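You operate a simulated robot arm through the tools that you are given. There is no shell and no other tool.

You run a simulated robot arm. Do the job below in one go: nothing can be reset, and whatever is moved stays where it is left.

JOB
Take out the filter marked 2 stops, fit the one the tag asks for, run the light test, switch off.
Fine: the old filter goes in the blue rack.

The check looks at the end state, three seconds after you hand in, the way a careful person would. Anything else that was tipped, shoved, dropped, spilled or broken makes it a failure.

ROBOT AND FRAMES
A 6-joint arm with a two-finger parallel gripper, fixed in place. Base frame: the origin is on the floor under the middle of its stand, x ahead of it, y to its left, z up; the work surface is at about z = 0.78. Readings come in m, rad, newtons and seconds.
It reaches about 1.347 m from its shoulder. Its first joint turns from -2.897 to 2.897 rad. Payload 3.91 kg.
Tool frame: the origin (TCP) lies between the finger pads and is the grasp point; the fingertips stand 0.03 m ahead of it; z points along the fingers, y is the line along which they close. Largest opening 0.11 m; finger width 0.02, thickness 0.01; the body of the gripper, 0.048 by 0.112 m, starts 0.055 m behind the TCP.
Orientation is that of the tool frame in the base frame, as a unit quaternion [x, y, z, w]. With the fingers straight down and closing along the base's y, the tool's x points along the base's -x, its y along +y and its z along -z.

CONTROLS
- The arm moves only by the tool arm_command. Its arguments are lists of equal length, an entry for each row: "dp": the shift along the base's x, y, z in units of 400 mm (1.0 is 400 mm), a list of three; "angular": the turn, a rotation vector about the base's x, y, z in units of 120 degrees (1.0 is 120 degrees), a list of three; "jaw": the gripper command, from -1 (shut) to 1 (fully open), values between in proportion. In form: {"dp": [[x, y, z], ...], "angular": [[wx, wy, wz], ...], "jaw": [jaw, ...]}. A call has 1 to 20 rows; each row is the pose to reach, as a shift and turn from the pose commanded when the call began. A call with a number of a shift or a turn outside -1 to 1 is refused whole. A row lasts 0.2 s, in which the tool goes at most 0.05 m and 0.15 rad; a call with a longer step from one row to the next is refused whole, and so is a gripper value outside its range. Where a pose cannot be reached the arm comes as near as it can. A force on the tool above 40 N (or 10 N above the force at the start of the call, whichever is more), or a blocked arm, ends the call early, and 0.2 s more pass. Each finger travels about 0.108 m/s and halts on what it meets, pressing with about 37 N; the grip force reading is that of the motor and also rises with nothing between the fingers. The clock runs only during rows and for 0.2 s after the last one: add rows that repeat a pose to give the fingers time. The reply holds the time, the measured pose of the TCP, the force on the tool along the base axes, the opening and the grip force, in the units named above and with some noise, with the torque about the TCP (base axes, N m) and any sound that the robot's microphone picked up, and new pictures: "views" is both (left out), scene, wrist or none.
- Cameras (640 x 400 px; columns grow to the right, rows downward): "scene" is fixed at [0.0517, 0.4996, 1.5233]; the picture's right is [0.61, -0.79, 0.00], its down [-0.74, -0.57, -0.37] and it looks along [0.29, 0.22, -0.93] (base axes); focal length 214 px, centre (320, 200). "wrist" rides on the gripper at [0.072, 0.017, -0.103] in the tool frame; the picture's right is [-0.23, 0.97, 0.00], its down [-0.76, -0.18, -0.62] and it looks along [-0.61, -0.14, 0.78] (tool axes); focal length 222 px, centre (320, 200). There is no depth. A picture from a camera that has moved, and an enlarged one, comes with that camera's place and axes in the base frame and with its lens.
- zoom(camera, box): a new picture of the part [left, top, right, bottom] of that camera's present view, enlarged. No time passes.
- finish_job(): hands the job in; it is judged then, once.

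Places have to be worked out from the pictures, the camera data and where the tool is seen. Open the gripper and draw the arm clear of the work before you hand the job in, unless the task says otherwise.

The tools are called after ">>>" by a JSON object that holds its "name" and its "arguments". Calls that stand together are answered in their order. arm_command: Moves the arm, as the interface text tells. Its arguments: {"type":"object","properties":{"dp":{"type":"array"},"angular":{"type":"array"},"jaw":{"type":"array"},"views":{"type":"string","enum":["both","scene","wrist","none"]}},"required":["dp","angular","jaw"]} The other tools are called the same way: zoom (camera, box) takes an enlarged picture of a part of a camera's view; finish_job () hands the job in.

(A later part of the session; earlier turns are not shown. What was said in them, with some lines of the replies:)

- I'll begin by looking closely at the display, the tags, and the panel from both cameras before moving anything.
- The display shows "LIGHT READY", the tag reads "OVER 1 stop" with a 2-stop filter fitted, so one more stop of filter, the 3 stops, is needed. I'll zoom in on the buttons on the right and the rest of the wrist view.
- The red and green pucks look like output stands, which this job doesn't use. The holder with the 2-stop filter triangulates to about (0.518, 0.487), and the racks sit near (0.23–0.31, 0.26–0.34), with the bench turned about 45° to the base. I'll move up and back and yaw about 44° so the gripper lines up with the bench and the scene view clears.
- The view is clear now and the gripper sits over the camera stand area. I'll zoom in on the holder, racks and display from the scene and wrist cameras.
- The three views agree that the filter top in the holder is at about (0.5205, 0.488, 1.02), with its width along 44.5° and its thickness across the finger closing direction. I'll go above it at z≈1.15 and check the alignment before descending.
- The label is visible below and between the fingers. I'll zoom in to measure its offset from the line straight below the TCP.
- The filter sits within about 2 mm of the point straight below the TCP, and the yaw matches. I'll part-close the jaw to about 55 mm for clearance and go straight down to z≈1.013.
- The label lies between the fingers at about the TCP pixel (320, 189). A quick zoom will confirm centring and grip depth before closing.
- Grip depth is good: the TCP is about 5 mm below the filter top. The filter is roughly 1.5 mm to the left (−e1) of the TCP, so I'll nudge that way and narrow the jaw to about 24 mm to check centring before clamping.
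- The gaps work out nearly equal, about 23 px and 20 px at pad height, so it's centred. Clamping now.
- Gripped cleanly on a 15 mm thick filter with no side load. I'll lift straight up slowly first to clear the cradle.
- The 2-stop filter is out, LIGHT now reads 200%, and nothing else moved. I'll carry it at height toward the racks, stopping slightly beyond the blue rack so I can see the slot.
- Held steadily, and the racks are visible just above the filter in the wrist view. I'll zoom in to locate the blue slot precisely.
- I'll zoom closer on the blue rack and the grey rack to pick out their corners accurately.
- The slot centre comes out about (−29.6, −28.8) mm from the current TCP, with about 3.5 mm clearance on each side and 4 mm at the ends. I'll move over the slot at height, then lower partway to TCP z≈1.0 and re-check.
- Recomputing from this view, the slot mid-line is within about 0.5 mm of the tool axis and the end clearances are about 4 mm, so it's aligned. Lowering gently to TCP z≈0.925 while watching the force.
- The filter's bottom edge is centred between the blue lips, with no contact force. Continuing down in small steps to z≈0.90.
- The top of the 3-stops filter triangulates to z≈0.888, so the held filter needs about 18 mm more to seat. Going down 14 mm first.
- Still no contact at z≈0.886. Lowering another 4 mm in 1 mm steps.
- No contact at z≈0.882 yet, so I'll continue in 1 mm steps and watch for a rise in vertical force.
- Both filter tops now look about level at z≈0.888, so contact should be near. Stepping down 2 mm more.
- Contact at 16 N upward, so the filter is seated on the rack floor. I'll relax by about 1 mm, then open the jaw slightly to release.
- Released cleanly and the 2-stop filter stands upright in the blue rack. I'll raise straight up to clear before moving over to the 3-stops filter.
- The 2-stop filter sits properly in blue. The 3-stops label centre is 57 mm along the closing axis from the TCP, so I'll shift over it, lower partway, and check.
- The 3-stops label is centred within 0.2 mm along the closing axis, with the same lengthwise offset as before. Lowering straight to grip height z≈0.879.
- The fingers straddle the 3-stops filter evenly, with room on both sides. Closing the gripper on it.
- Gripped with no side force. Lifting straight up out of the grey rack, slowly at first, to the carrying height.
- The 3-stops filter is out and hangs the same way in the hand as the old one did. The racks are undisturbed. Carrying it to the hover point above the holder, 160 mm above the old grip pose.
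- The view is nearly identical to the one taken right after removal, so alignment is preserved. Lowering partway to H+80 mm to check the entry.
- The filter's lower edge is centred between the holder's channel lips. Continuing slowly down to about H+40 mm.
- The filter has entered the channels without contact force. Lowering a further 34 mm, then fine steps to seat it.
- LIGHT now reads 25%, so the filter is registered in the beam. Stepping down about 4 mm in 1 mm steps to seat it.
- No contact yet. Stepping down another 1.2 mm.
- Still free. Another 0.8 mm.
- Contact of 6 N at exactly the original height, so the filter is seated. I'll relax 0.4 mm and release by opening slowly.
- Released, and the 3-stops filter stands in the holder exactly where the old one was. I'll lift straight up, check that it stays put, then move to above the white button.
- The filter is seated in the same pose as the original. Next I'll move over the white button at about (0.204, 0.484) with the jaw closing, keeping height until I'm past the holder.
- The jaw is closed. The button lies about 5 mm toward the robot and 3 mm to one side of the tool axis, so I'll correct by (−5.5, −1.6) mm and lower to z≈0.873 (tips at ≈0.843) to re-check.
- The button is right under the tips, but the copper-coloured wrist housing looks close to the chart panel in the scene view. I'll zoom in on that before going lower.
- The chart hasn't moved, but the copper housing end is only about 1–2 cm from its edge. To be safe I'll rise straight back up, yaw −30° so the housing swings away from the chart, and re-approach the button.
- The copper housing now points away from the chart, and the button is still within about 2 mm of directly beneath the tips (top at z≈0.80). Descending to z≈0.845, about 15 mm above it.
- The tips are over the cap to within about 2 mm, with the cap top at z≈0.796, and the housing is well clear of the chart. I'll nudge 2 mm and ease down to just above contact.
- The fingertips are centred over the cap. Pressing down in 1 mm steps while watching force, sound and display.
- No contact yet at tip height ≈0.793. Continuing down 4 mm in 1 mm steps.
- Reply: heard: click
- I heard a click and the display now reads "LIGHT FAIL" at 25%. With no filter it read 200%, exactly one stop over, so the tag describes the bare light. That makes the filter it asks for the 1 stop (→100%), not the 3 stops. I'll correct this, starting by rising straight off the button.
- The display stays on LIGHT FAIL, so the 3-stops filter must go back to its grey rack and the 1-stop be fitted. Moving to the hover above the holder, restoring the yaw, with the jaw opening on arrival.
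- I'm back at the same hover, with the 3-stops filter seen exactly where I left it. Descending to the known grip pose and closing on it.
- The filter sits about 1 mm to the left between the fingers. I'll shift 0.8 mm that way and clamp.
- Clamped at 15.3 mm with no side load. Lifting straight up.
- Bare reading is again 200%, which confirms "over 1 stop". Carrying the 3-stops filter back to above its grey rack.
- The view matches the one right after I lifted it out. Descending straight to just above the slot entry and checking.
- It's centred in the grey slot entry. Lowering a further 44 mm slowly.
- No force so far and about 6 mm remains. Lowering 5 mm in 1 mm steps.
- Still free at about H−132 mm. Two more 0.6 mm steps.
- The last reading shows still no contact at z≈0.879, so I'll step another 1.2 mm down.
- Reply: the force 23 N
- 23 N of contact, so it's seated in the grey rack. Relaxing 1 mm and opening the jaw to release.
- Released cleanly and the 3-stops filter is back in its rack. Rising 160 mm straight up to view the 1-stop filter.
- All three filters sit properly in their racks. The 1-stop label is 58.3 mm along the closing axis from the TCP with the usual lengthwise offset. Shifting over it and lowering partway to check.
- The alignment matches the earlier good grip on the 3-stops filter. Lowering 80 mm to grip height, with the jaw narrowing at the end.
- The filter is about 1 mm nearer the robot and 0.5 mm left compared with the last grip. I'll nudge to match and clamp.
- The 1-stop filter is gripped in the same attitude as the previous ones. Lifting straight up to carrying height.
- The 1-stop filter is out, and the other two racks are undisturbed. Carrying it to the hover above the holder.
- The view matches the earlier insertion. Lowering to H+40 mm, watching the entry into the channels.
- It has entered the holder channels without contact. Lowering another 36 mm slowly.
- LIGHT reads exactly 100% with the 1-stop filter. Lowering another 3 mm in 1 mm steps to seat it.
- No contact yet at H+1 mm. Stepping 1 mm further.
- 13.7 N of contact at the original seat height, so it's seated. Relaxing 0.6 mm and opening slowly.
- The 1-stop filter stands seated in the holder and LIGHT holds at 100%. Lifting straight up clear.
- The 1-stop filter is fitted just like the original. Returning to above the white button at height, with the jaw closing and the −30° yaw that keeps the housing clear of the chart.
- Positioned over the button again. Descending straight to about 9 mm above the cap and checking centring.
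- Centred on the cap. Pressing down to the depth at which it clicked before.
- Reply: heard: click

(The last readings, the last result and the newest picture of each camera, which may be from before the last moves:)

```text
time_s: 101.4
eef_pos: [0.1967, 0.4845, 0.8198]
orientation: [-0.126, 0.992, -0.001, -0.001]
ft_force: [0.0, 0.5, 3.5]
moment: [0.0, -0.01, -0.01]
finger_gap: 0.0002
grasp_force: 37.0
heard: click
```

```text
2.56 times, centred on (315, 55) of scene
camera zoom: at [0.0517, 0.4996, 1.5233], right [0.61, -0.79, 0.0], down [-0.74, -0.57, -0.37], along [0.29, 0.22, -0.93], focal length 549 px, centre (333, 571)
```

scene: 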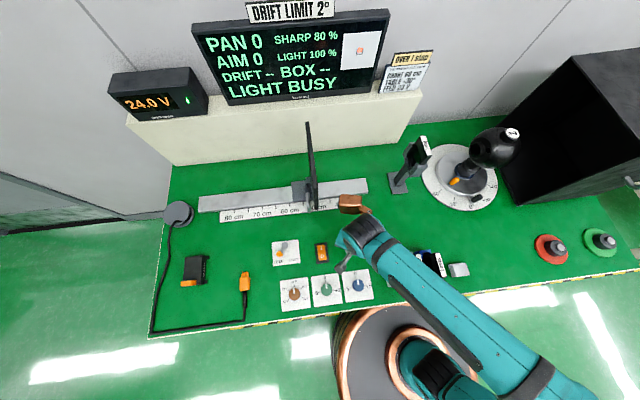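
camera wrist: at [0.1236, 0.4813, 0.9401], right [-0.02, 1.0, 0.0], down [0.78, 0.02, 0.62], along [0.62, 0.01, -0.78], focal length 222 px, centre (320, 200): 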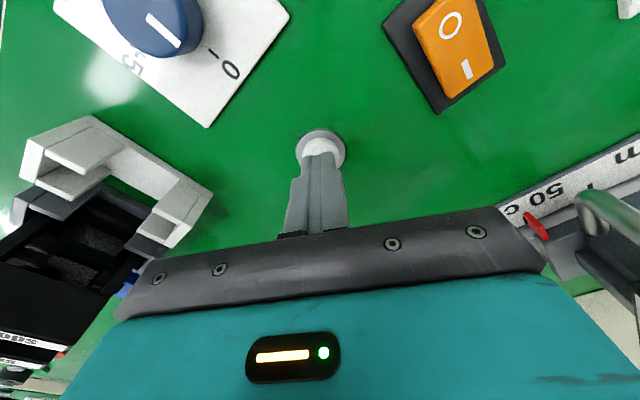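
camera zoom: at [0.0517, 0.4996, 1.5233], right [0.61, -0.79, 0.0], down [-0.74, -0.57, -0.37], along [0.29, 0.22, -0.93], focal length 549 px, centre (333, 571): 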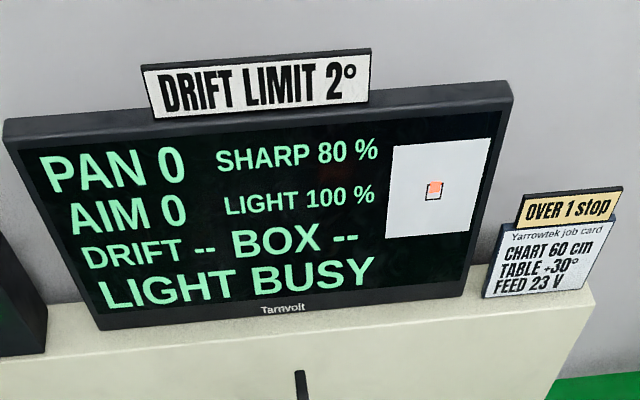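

The click was heard and the display shows "LIGHT BUSY" at 100%, so the test is running. I'll release the button by rising 30 mm and wait with the arm still until it finishes.

>>> {"name": "arm_command", "arguments": {"dp": [[0, 0, 0.01], [0, 0, 0.04], [0, 0, 0.075], [0, 0, 0.075], [0, 0, 0.075], [0, 0, 0.075], [0, 0, 0.075], [0, 0, 0.075], [0, 0, 0.075], [0, 0, 0.075], [0, 0, 0.075], [0, 0, 0.075], [0, 0, 0.075], [0, 0, 0.075], [0, 0, 0.075]], "angular": [[0, 0, 0], [0, 0, 0], [0, 0, 0], [0, 0, 0], [0, 0, 0], [0, 0, 0], [0, 0, 0], [0, 0, 0], [0, 0, 0], [0, 0, 0], [0, 0, 0], [0, 0, 0], [0, 0, 0], [0, 0, 0], [0, 0, 0]], "jaw": [-1, -1, -1, -1, -1, -1, -1, -1, -1, -1, -1, -1, -1, -1, -1], "views": "scene"}}

>>> {"name": "zoom", "arguments": {"camera": "scene", "box": [190, 0, 440, 110]}}

```text
time_s: 104.6
eef_pos: [0.1976, 0.4832, 0.8491]
orientation: [-0.125, 0.992, 0.0, 0.0]
ft_force: [0.5, -0.2, -0.5]
moment: [-0.02, 0.04, 0.0]
finger_gap: 0.0
grasp_force: 36.9
```

scene: 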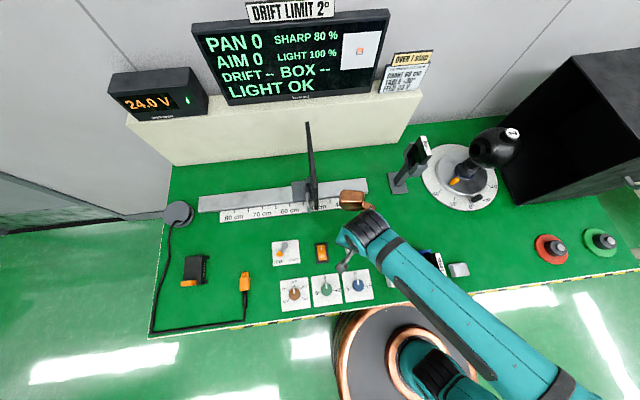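

```text
2.56 times, centred on (315, 55) of scene
camera zoom: at [0.0517, 0.4996, 1.5233], right [0.61, -0.79, 0.0], down [-0.74, -0.57, -0.37], along [0.29, 0.22, -0.93], focal length 549 px, centre (333, 571)
```

zoom: 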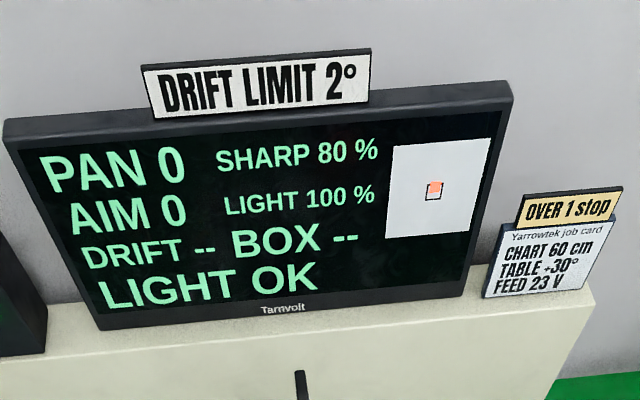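

"LIGHT OK" — the test passed at 100%. Next is switching off at the rocker's O side, about (0.121, 0.542). I'll rise above chart height, move over it, and turn back to the bench-aligned yaw so the housing stays left of the chart.

>>> {"name": "arm_command", "arguments": {"dp": [[0, 0, 0.08], [0, 0, 0.19], [0, 0, 0.3], [0, 0, 0.41], [0, 0, 0.475], [-0.04, 0.03, 0.475], [-0.09, 0.07, 0.475], [-0.14, 0.11, 0.475], [-0.1905, 0.147, 0.475], [-0.1905, 0.147, 0.475], [-0.1905, 0.147, 0.475]], "angular": [[0, 0, 0], [0, 0, 0], [0, 0, 0], [0, 0, 0], [0, 0, 0], [0, 0, 0.05], [0, 0, 0.1], [0, 0, 0.15], [0, 0, 0.2], [0, 0, 0.25], [0, 0, 0.25]], "jaw": [-1, -1, -1, -1, -1, -1, -1, -1, -1, -1, -1], "views": "both"}}

>>> {"name": "zoom", "arguments": {"camera": "wrist", "box": [220, 20, 460, 240]}}

>>> {"name": "zoom", "arguments": {"camera": "scene", "box": [240, 110, 400, 280]}}

```text
time_s: 107.0
eef_pos: [0.1197, 0.5429, 1.0404]
orientation: [-0.377, 0.926, -0.001, 0.001]
ft_force: [0.0, 0.8, 0.7]
moment: [0.02, 0.01, 0.02]
finger_gap: 0.0
grasp_force: 36.6
camera wrist: at [0.058, 0.504, 1.1443], right [-0.52, 0.85, 0.0], down [0.67, 0.41, 0.62], along [0.53, 0.32, -0.78], focal length 222 px, centre (320, 200)
```

scene: 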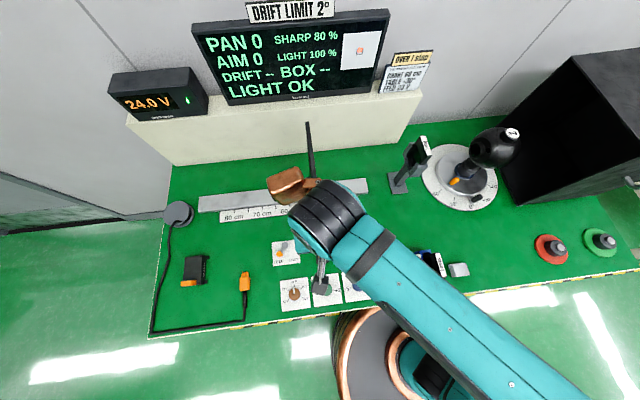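
wrist: 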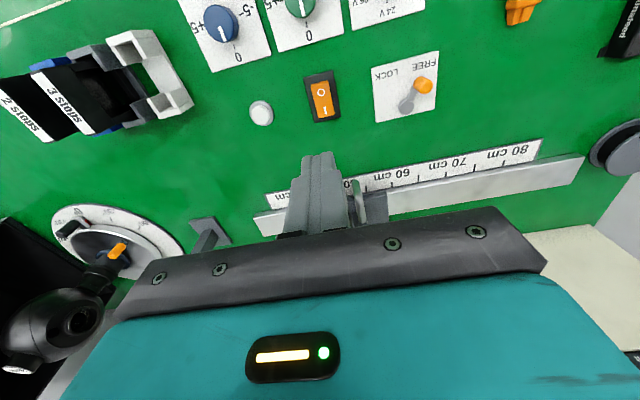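

```text
1.82 times, centred on (340, 130) of wrist
camera zoom: at [0.058, 0.504, 1.1443], right [-0.52, 0.85, 0.0], down [0.67, 0.41, 0.62], along [0.53, 0.32, -0.78], focal length 404 px, centre (284, 327)
```

zoom: 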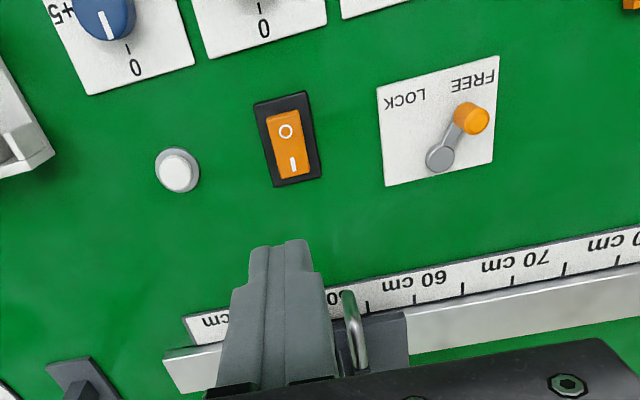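

```text
2.35 times, centred on (320, 195) of scene
camera zoom: at [0.0517, 0.4996, 1.5233], right [0.61, -0.79, 0.0], down [-0.74, -0.57, -0.37], along [0.29, 0.22, -0.93], focal length 505 px, centre (320, 212)
```

zoom: 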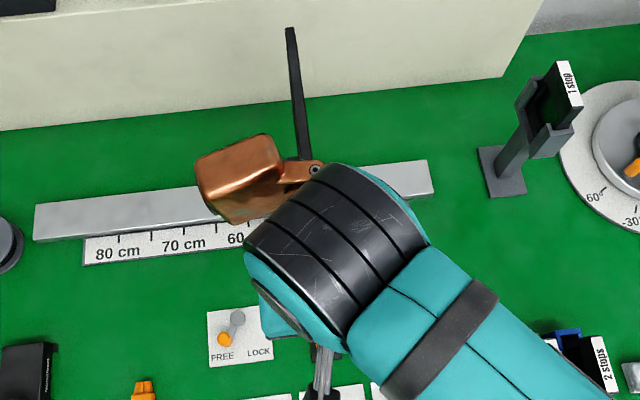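

The housing and its link sit ahead of the gripper, roughly 2 cm from the chart edge in this yaw, which is too tight for descending. I'll turn a further +30° here at height so they swing well left of the chart; the O side is already directly beneath the TCP.

>>> {"name": "arm_command", "arguments": {"dp": [[-0.002, 0.002, 0], [-0.002, 0.002, 0], [-0.002, 0.002, 0], [-0.002, 0.002, 0], [-0.002, 0.002, 0], [-0.002, 0.002, 0]], "angular": [[0, 0, 0.05], [0, 0, 0.1], [0, 0, 0.15], [0, 0, 0.2], [0, 0, 0.25], [0, 0, 0.25]], "jaw": [-1, -1, -1, -1, -1, -1], "views": "both"}}

>>> {"name": "zoom", "arguments": {"camera": "wrist", "box": [220, 20, 460, 240]}}

>>> {"name": "zoom", "arguments": {"camera": "scene", "box": [240, 110, 400, 280]}}

```text
time_s: 108.4
eef_pos: [0.1198, 0.5438, 1.0396]
orientation: [-0.605, 0.796, 0.0, 0.0]
ft_force: [-0.2, 0.1, -0.4]
moment: [-0.01, 0.04, -0.05]
finger_gap: 0.0
grasp_force: 37.3
camera wrist: at [0.0849, 0.4775, 1.1438], right [-0.88, 0.48, 0.0], down [0.38, 0.69, 0.62], along [0.3, 0.55, -0.78], focal length 222 px, centre (320, 200)
```

scene: 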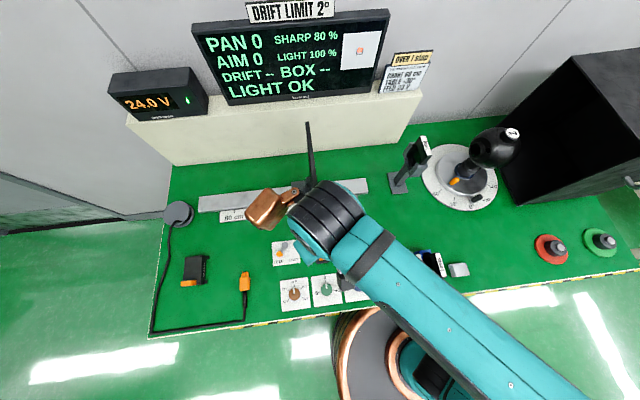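
wrist: 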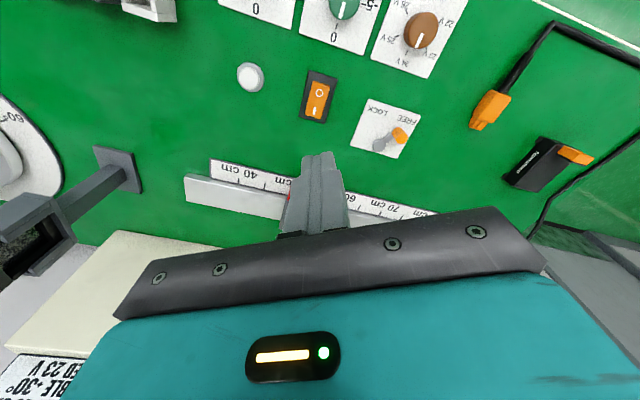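

```text
1.82 times, centred on (340, 130) of wrist
camera zoom: at [0.0849, 0.4775, 1.1438], right [-0.88, 0.48, 0.0], down [0.38, 0.69, 0.62], along [0.3, 0.55, -0.78], focal length 404 px, centre (284, 327)
```

zoom: 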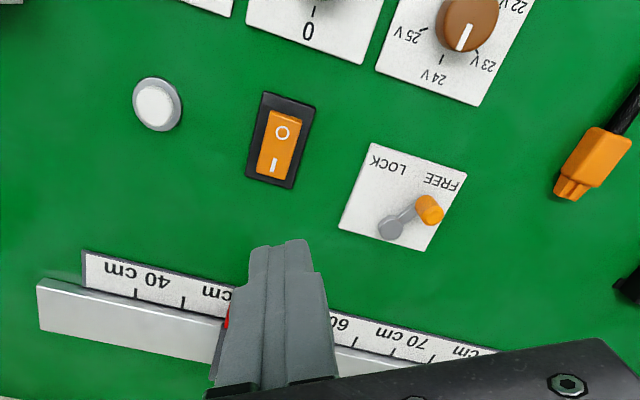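

```text
2.35 times, centred on (320, 195) of scene
camera zoom: at [0.0517, 0.4996, 1.5233], right [0.61, -0.79, 0.0], down [-0.74, -0.57, -0.37], along [0.29, 0.22, -0.93], focal length 505 px, centre (320, 212)
```

zoom: 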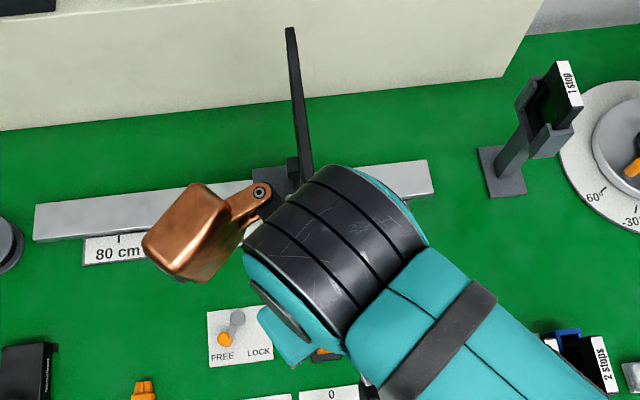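

The housing has swung well left of the chart. The TCP is 7 mm in from the rocker's O end and laterally centred, so I'll shift 3 mm toward the pivot and descend to z≈0.85 for a check.

>>> {"name": "arm_command", "arguments": {"dp": [[0.0053, 0.0053, -0.04], [0.0053, 0.0053, -0.11], [0.0053, 0.0053, -0.19], [0.0053, 0.0053, -0.27], [0.0053, 0.0053, -0.35], [0.0053, 0.0053, -0.42], [0.0053, 0.0053, -0.46], [0.0053, 0.0053, -0.46]], "angular": [[0, 0, 0], [0, 0, 0], [0, 0, 0], [0, 0, 0], [0, 0, 0], [0, 0, 0], [0, 0, 0], [0, 0, 0]], "jaw": [-1, -1, -1, -1, -1, -1, -1, -1], "views": "both"}}

>>> {"name": "zoom", "arguments": {"camera": "wrist", "box": [220, 40, 420, 240]}}

>>> {"name": "zoom", "arguments": {"camera": "scene", "box": [240, 110, 400, 280]}}

```text
time_s: 110.2
eef_pos: [0.1228, 0.5438, 0.8538]
orientation: [-0.604, 0.797, 0.0, 0.001]
ft_force: [0.7, 0.2, -0.5]
moment: [-0.02, -0.01, 0.02]
finger_gap: 0.0002
grasp_force: 37.4
camera wrist: at [0.0881, 0.4784, 0.9595], right [-0.88, 0.48, 0.0], down [0.38, 0.69, 0.62], along [0.3, 0.55, -0.78], focal length 222 px, centre (320, 200)
```

scene: 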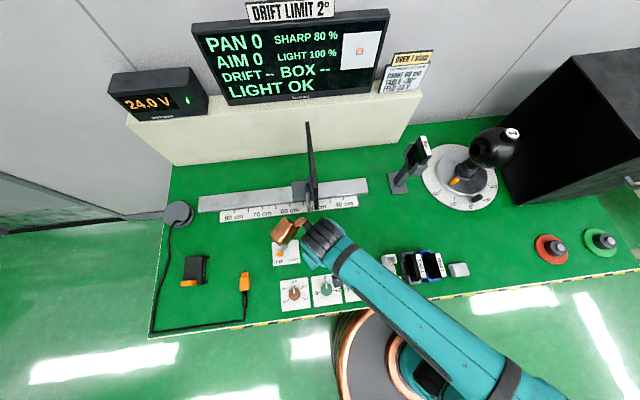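
wrist: 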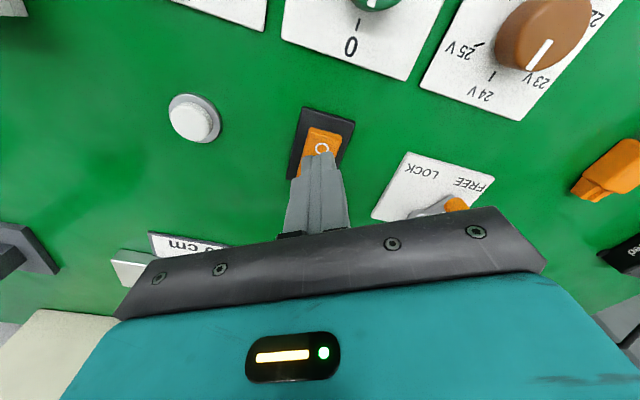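

```text
2.00 times, centred on (320, 140) of wrist
camera zoom: at [0.0881, 0.4784, 0.9595], right [-0.88, 0.48, 0.0], down [0.38, 0.69, 0.62], along [0.3, 0.55, -0.78], focal length 444 px, centre (320, 320)
```

zoom: 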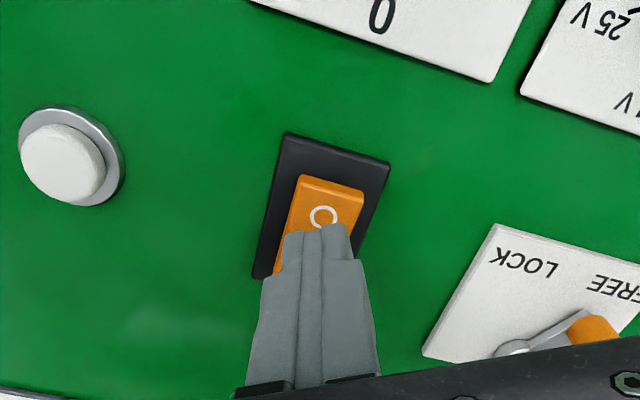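

```text
2.35 times, centred on (320, 195) of scene
camera zoom: at [0.0517, 0.4996, 1.5233], right [0.61, -0.79, 0.0], down [-0.74, -0.57, -0.37], along [0.29, 0.22, -0.93], focal length 505 px, centre (320, 212)
```

zoom: 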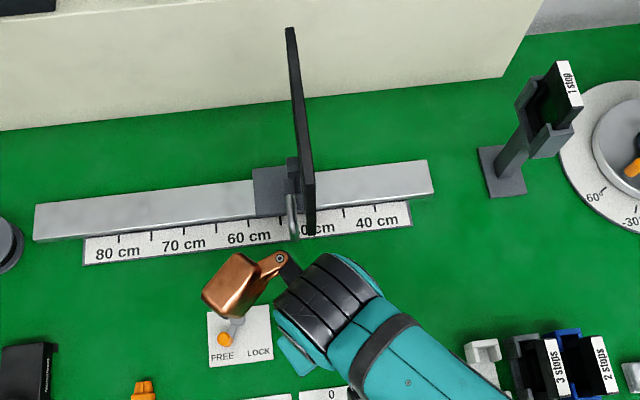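

The landing point is right on the O mark, about 10 mm from its end, and everything is clear of the chart. Easing down to just above contact, then in 1 mm steps.

>>> {"name": "arm_command", "arguments": {"dp": [[0, 0, -0.015], [0, 0, -0.03], [0, 0, -0.04], [0, 0, -0.045], [0, 0, -0.0475], [0, 0, -0.05], [0, 0, -0.0525], [0, 0, -0.055], [0, 0, -0.0575], [0, 0, -0.06], [0, 0, -0.06]], "angular": [[0, 0, 0], [0, 0, 0], [0, 0, 0], [0, 0, 0], [0, 0, 0], [0, 0, 0], [0, 0, 0], [0, 0, 0], [0, 0, 0], [0, 0, 0], [0, 0, 0]], "jaw": [-1, -1, -1, -1, -1, -1, -1, -1, -1, -1, -1], "views": "both"}}

>>> {"name": "zoom", "arguments": {"camera": "wrist", "box": [220, 40, 420, 240]}}

```text
time_s: 112.6
eef_pos: [0.1218, 0.5462, 0.8318]
orientation: [-0.606, 0.796, 0.0, 0.0]
ft_force: [0.1, 0.2, -0.2]
moment: [0.01, 0.02, 0.0]
finger_gap: 0.0
grasp_force: 37.1
camera wrist: at [0.0875, 0.4796, 0.9363], right [-0.88, 0.48, 0.0], down [0.38, 0.69, 0.62], along [0.3, 0.55, -0.78], focal length 222 px, centre (320, 200)
```

scene: 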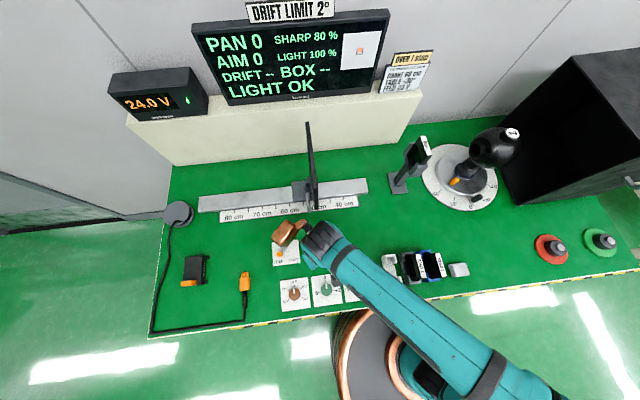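
wrist: 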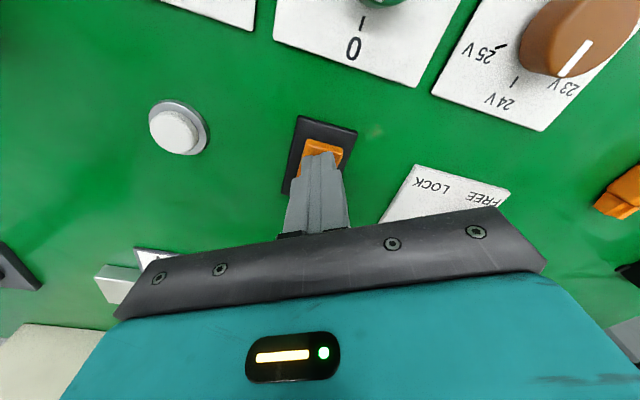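

```text
2.00 times, centred on (320, 140) of wrist
camera zoom: at [0.0875, 0.4796, 0.9363], right [-0.88, 0.48, 0.0], down [0.38, 0.69, 0.62], along [0.3, 0.55, -0.78], focal length 444 px, centre (320, 320)
```

zoom: 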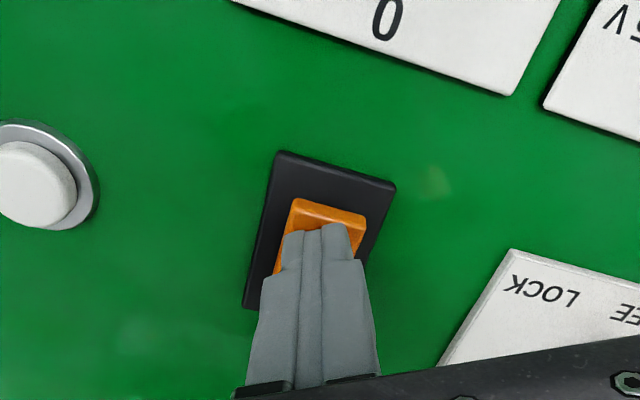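

No contact yet with the tips at about 0.802. Continuing down 4 mm in 1 mm steps.

>>> {"name": "arm_command", "arguments": {"dp": [[0, 0, -0.0025], [0, 0, -0.005], [0, 0, -0.0075], [0, 0, -0.01], [0, 0, -0.01]], "angular": [[0, 0, 0], [0, 0, 0], [0, 0, 0], [0, 0, 0], [0, 0, 0]], "jaw": [-1, -1, -1, -1, -1], "views": "scene"}}

```text
time_s: 113.8
eef_pos: [0.1223, 0.544, 0.8292]
orientation: [-0.605, 0.797, 0.0, -0.001]
ft_force: [-1.3, -2.1, 9.1]
moment: [-0.02, -0.06, -0.01]
finger_gap: 0.0
grasp_force: 37.3
heard: click
```

scene: 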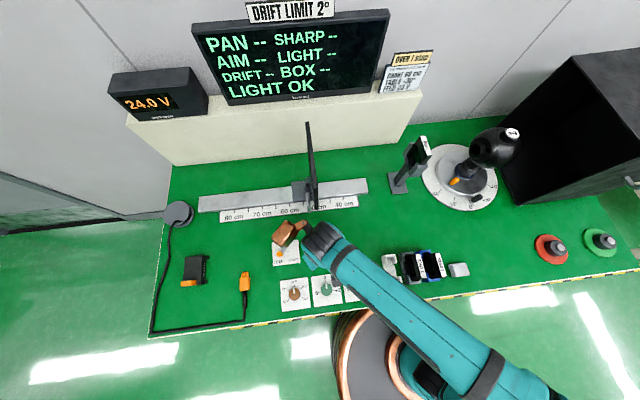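

A click was heard, and the readings went to "--" with "LIGHT OK" retained, so the switch has gone over. I'll rise straight off and check the rocker state and the display.

>>> {"name": "arm_command", "arguments": {"dp": [[0, 0, 0.02], [0, 0, 0.08], [0, 0, 0.17], [0, 0, 0.27], [0, 0, 0.37], [0, 0, 0.47], [0, 0, 0.55], [0, 0, 0.6], [0, 0, 0.6]], "angular": [[0, 0, 0], [0, 0, 0], [0, 0, 0], [0, 0, 0], [0, 0, 0], [0, 0, 0], [0, 0, 0], [0, 0, 0], [0, 0, 0]], "jaw": [-1, -1, -1, -1, -1, -1, -1, -1, -1], "views": "both"}}

>>> {"name": "zoom", "arguments": {"camera": "scene", "box": [100, 0, 440, 130]}}

>>> {"name": "zoom", "arguments": {"camera": "wrist", "box": [220, 20, 460, 240]}}

```text
time_s: 115.8
eef_pos: [0.123, 0.5446, 1.0683]
orientation: [-0.604, 0.797, -0.001, 0.0]
ft_force: [-0.6, 0.0, -0.4]
moment: [0.01, 0.04, 0.0]
finger_gap: 0.0001
grasp_force: 37.0
camera wrist: at [0.088, 0.4791, 1.1722], right [-0.88, 0.48, 0.0], down [0.38, 0.69, 0.62], along [0.3, 0.55, -0.78], focal length 222 px, centre (320, 200)
```

scene: 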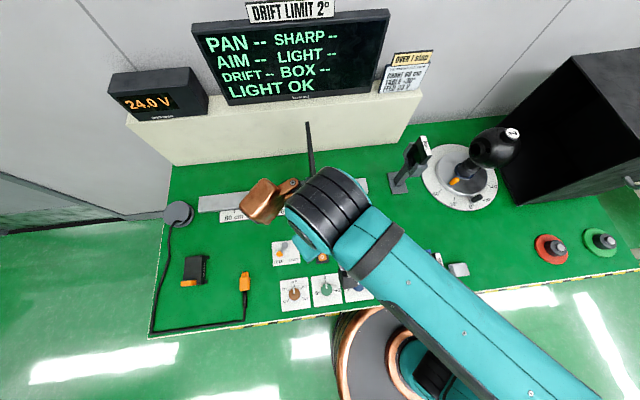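
wrist: 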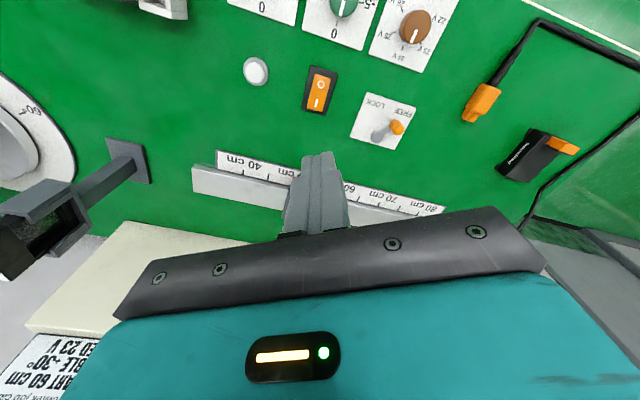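

```text
1.88 times, centred on (270, 65) of scene
camera zoom: at [0.0517, 0.4996, 1.5233], right [0.61, -0.79, 0.0], down [-0.74, -0.57, -0.37], along [0.29, 0.22, -0.93], focal length 404 px, centre (414, 454)
```

zoom: 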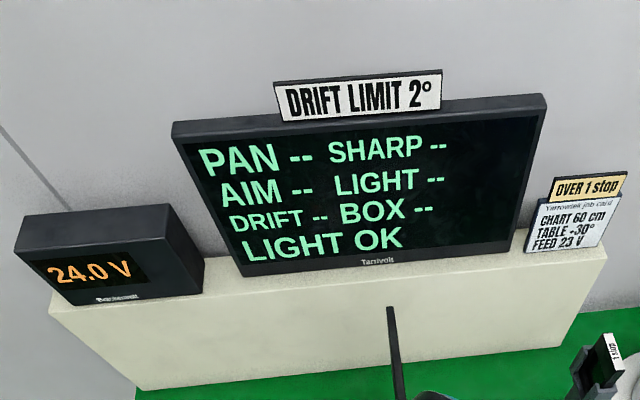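

```text
1.82 times, centred on (340, 130) of wrist
camera zoom: at [0.088, 0.4791, 1.1722], right [-0.88, 0.48, 0.0], down [0.38, 0.69, 0.62], along [0.3, 0.55, -0.78], focal length 404 px, centre (284, 327)
```

zoom: 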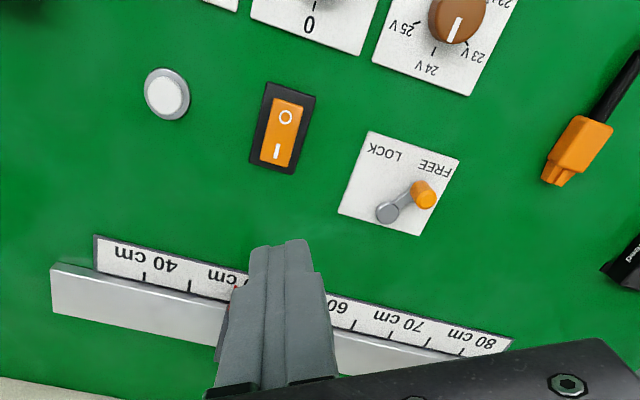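

The rocker now lies on its O side and the supply's green lamp is out, with "LIGHT OK" recorded. I'll rise higher, return to near the start pose clear of the work, and open the gripper.

>>> {"name": "arm_command", "arguments": {"dp": [[0, 0, 0.1], [0, 0, 0.2], [0, 0, 0.3], [0, 0, 0.3625], [0.05, -0.015, 0.3625], [0.11, -0.03, 0.3625], [0.17, -0.05, 0.3625], [0.23, -0.065, 0.3625], [0.29, -0.08, 0.3625], [0.35, -0.1, 0.3625], [0.41, -0.115, 0.3625], [0.46, -0.13, 0.3625], [0.51, -0.145, 0.3625], [0.545, -0.155, 0.3625], [0.555, -0.157, 0.3625], [0.555, -0.157, 0.3625], [0.555, -0.157, 0.3625], [0.555, -0.157, 0.3625]], "angular": [[0, 0, 0], [0, 0, 0], [0, 0, 0], [0, 0, 0], [0, 0, -0.05], [0, 0, -0.1], [0, 0, -0.15], [0, 0, -0.2], [0, 0, -0.25], [0, 0, -0.3], [0, 0, -0.35], [0, 0, -0.4], [0, 0, -0.45], [0, 0, -0.5], [0, 0, -0.55], [0, 0, -0.6], [0, 0, -0.62], [0, 0, -0.62]], "jaw": [-1, -1, -1, -1, -1, -1, -1, -1, -1, -1, -1, -1, -0.6, 0, 0.5, 1, 1, 1], "views": "both"}}

>>> {"name": "zoom", "arguments": {"camera": "scene", "box": [260, 220, 480, 320]}}

>>> {"name": "zoom", "arguments": {"camera": "wrist", "box": [120, 0, 400, 240]}}

>>> {"name": "zoom", "arguments": {"camera": "scene", "box": [260, 100, 540, 230]}}

```text
time_s: 119.6
eef_pos: [0.3434, 0.4838, 1.2117]
orientation: [0.002, 1.0, 0.0, -0.001]
ft_force: [-0.3, 0.0, 0.1]
moment: [-0.02, -0.05, 0.02]
finger_gap: 0.1102
grasp_force: 0.0
camera wrist: at [0.2728, 0.4991, 1.3168], right [0.23, 0.97, 0.0], down [0.76, -0.18, 0.62], along [0.61, -0.14, -0.78], focal length 222 px, centre (320, 200)
```

scene: 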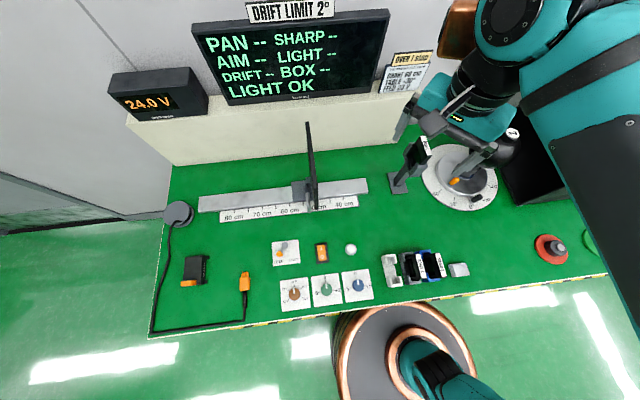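
wrist: 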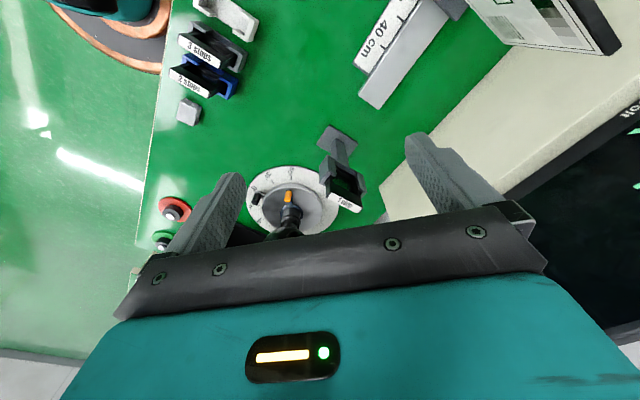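

```text
2.91 times, centred on (370, 270) of scene
camera zoom: at [0.0517, 0.4996, 1.5233], right [0.61, -0.79, 0.0], down [-0.74, -0.57, -0.37], along [0.29, 0.22, -0.93], focal length 624 px, centre (174, -4)
```

zoom: 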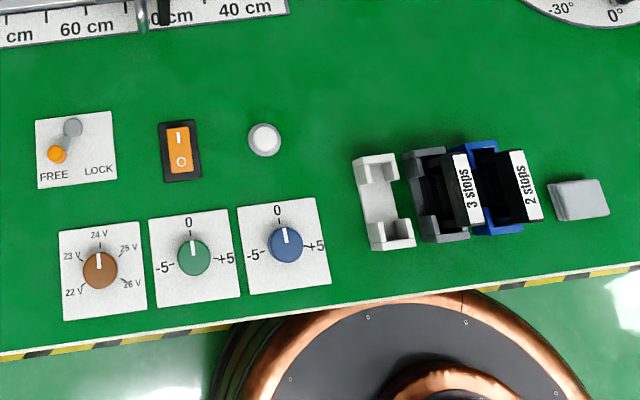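

```text
1.67 times, centred on (260, 120) of wrist
camera zoom: at [0.2728, 0.4991, 1.3168], right [0.23, 0.97, 0.0], down [0.76, -0.18, 0.62], along [0.61, -0.14, -0.78], focal length 370 px, centre (420, 333)
```

zoom: 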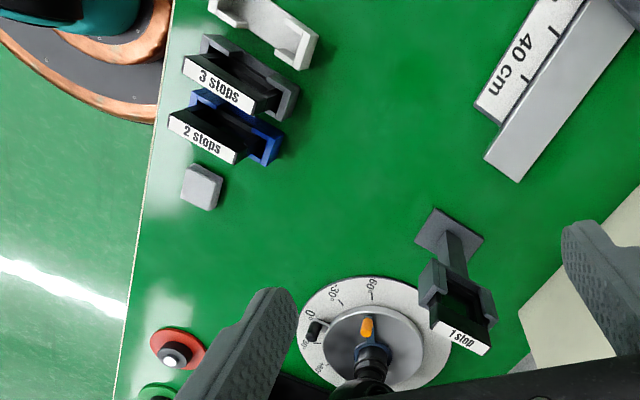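

```text
2.29 times, centred on (400, 165) of scene
camera zoom: at [0.0517, 0.4996, 1.5233], right [0.61, -0.79, 0.0], down [-0.74, -0.57, -0.37], along [0.29, 0.22, -0.93], focal length 490 px, centre (137, 280)
```

zoom: 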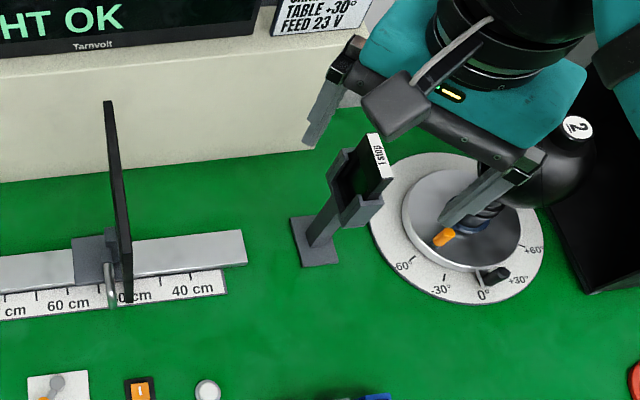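

Everything is in its final place: 1 stop in the holder, 2 stops in the blue rack, 3 stops back in its grey rack, LIGHT OK shown and the power off. The knobs, lever, chart and table look unchanged, and the gripper is open and clear, so I'm handing in.

>>> {"name": "finish_job", "arguments": {}}

```text
The job is handed in.
```

The job is handed in: the 1-stop filter is fitted, the light test passed with "LIGHT OK" at 100%, and the rig is switched off.

- **Wrong filter first:** I read the "OVER 1 stop" tag as needing more filter and fitted the 3 stops. The light test failed at 25%. With no filter the display read 200%, exactly one stop over, so I swapped to the 1 stop and ran the test again.
- **Where the filters are now:** The 2 stops is in the blue rack, and the 3 stops is back in its own grey rack. The white rack that held the 1 stop is empty.
- **Left alone:** I didn't change the settings on the job card (chart 60 cm, table +30°, feed 23 V), since you only asked for the filter change. The chart, knobs and lever look the same as at the start.

The gripper is open and the arm is back near its start position, clear of the work.
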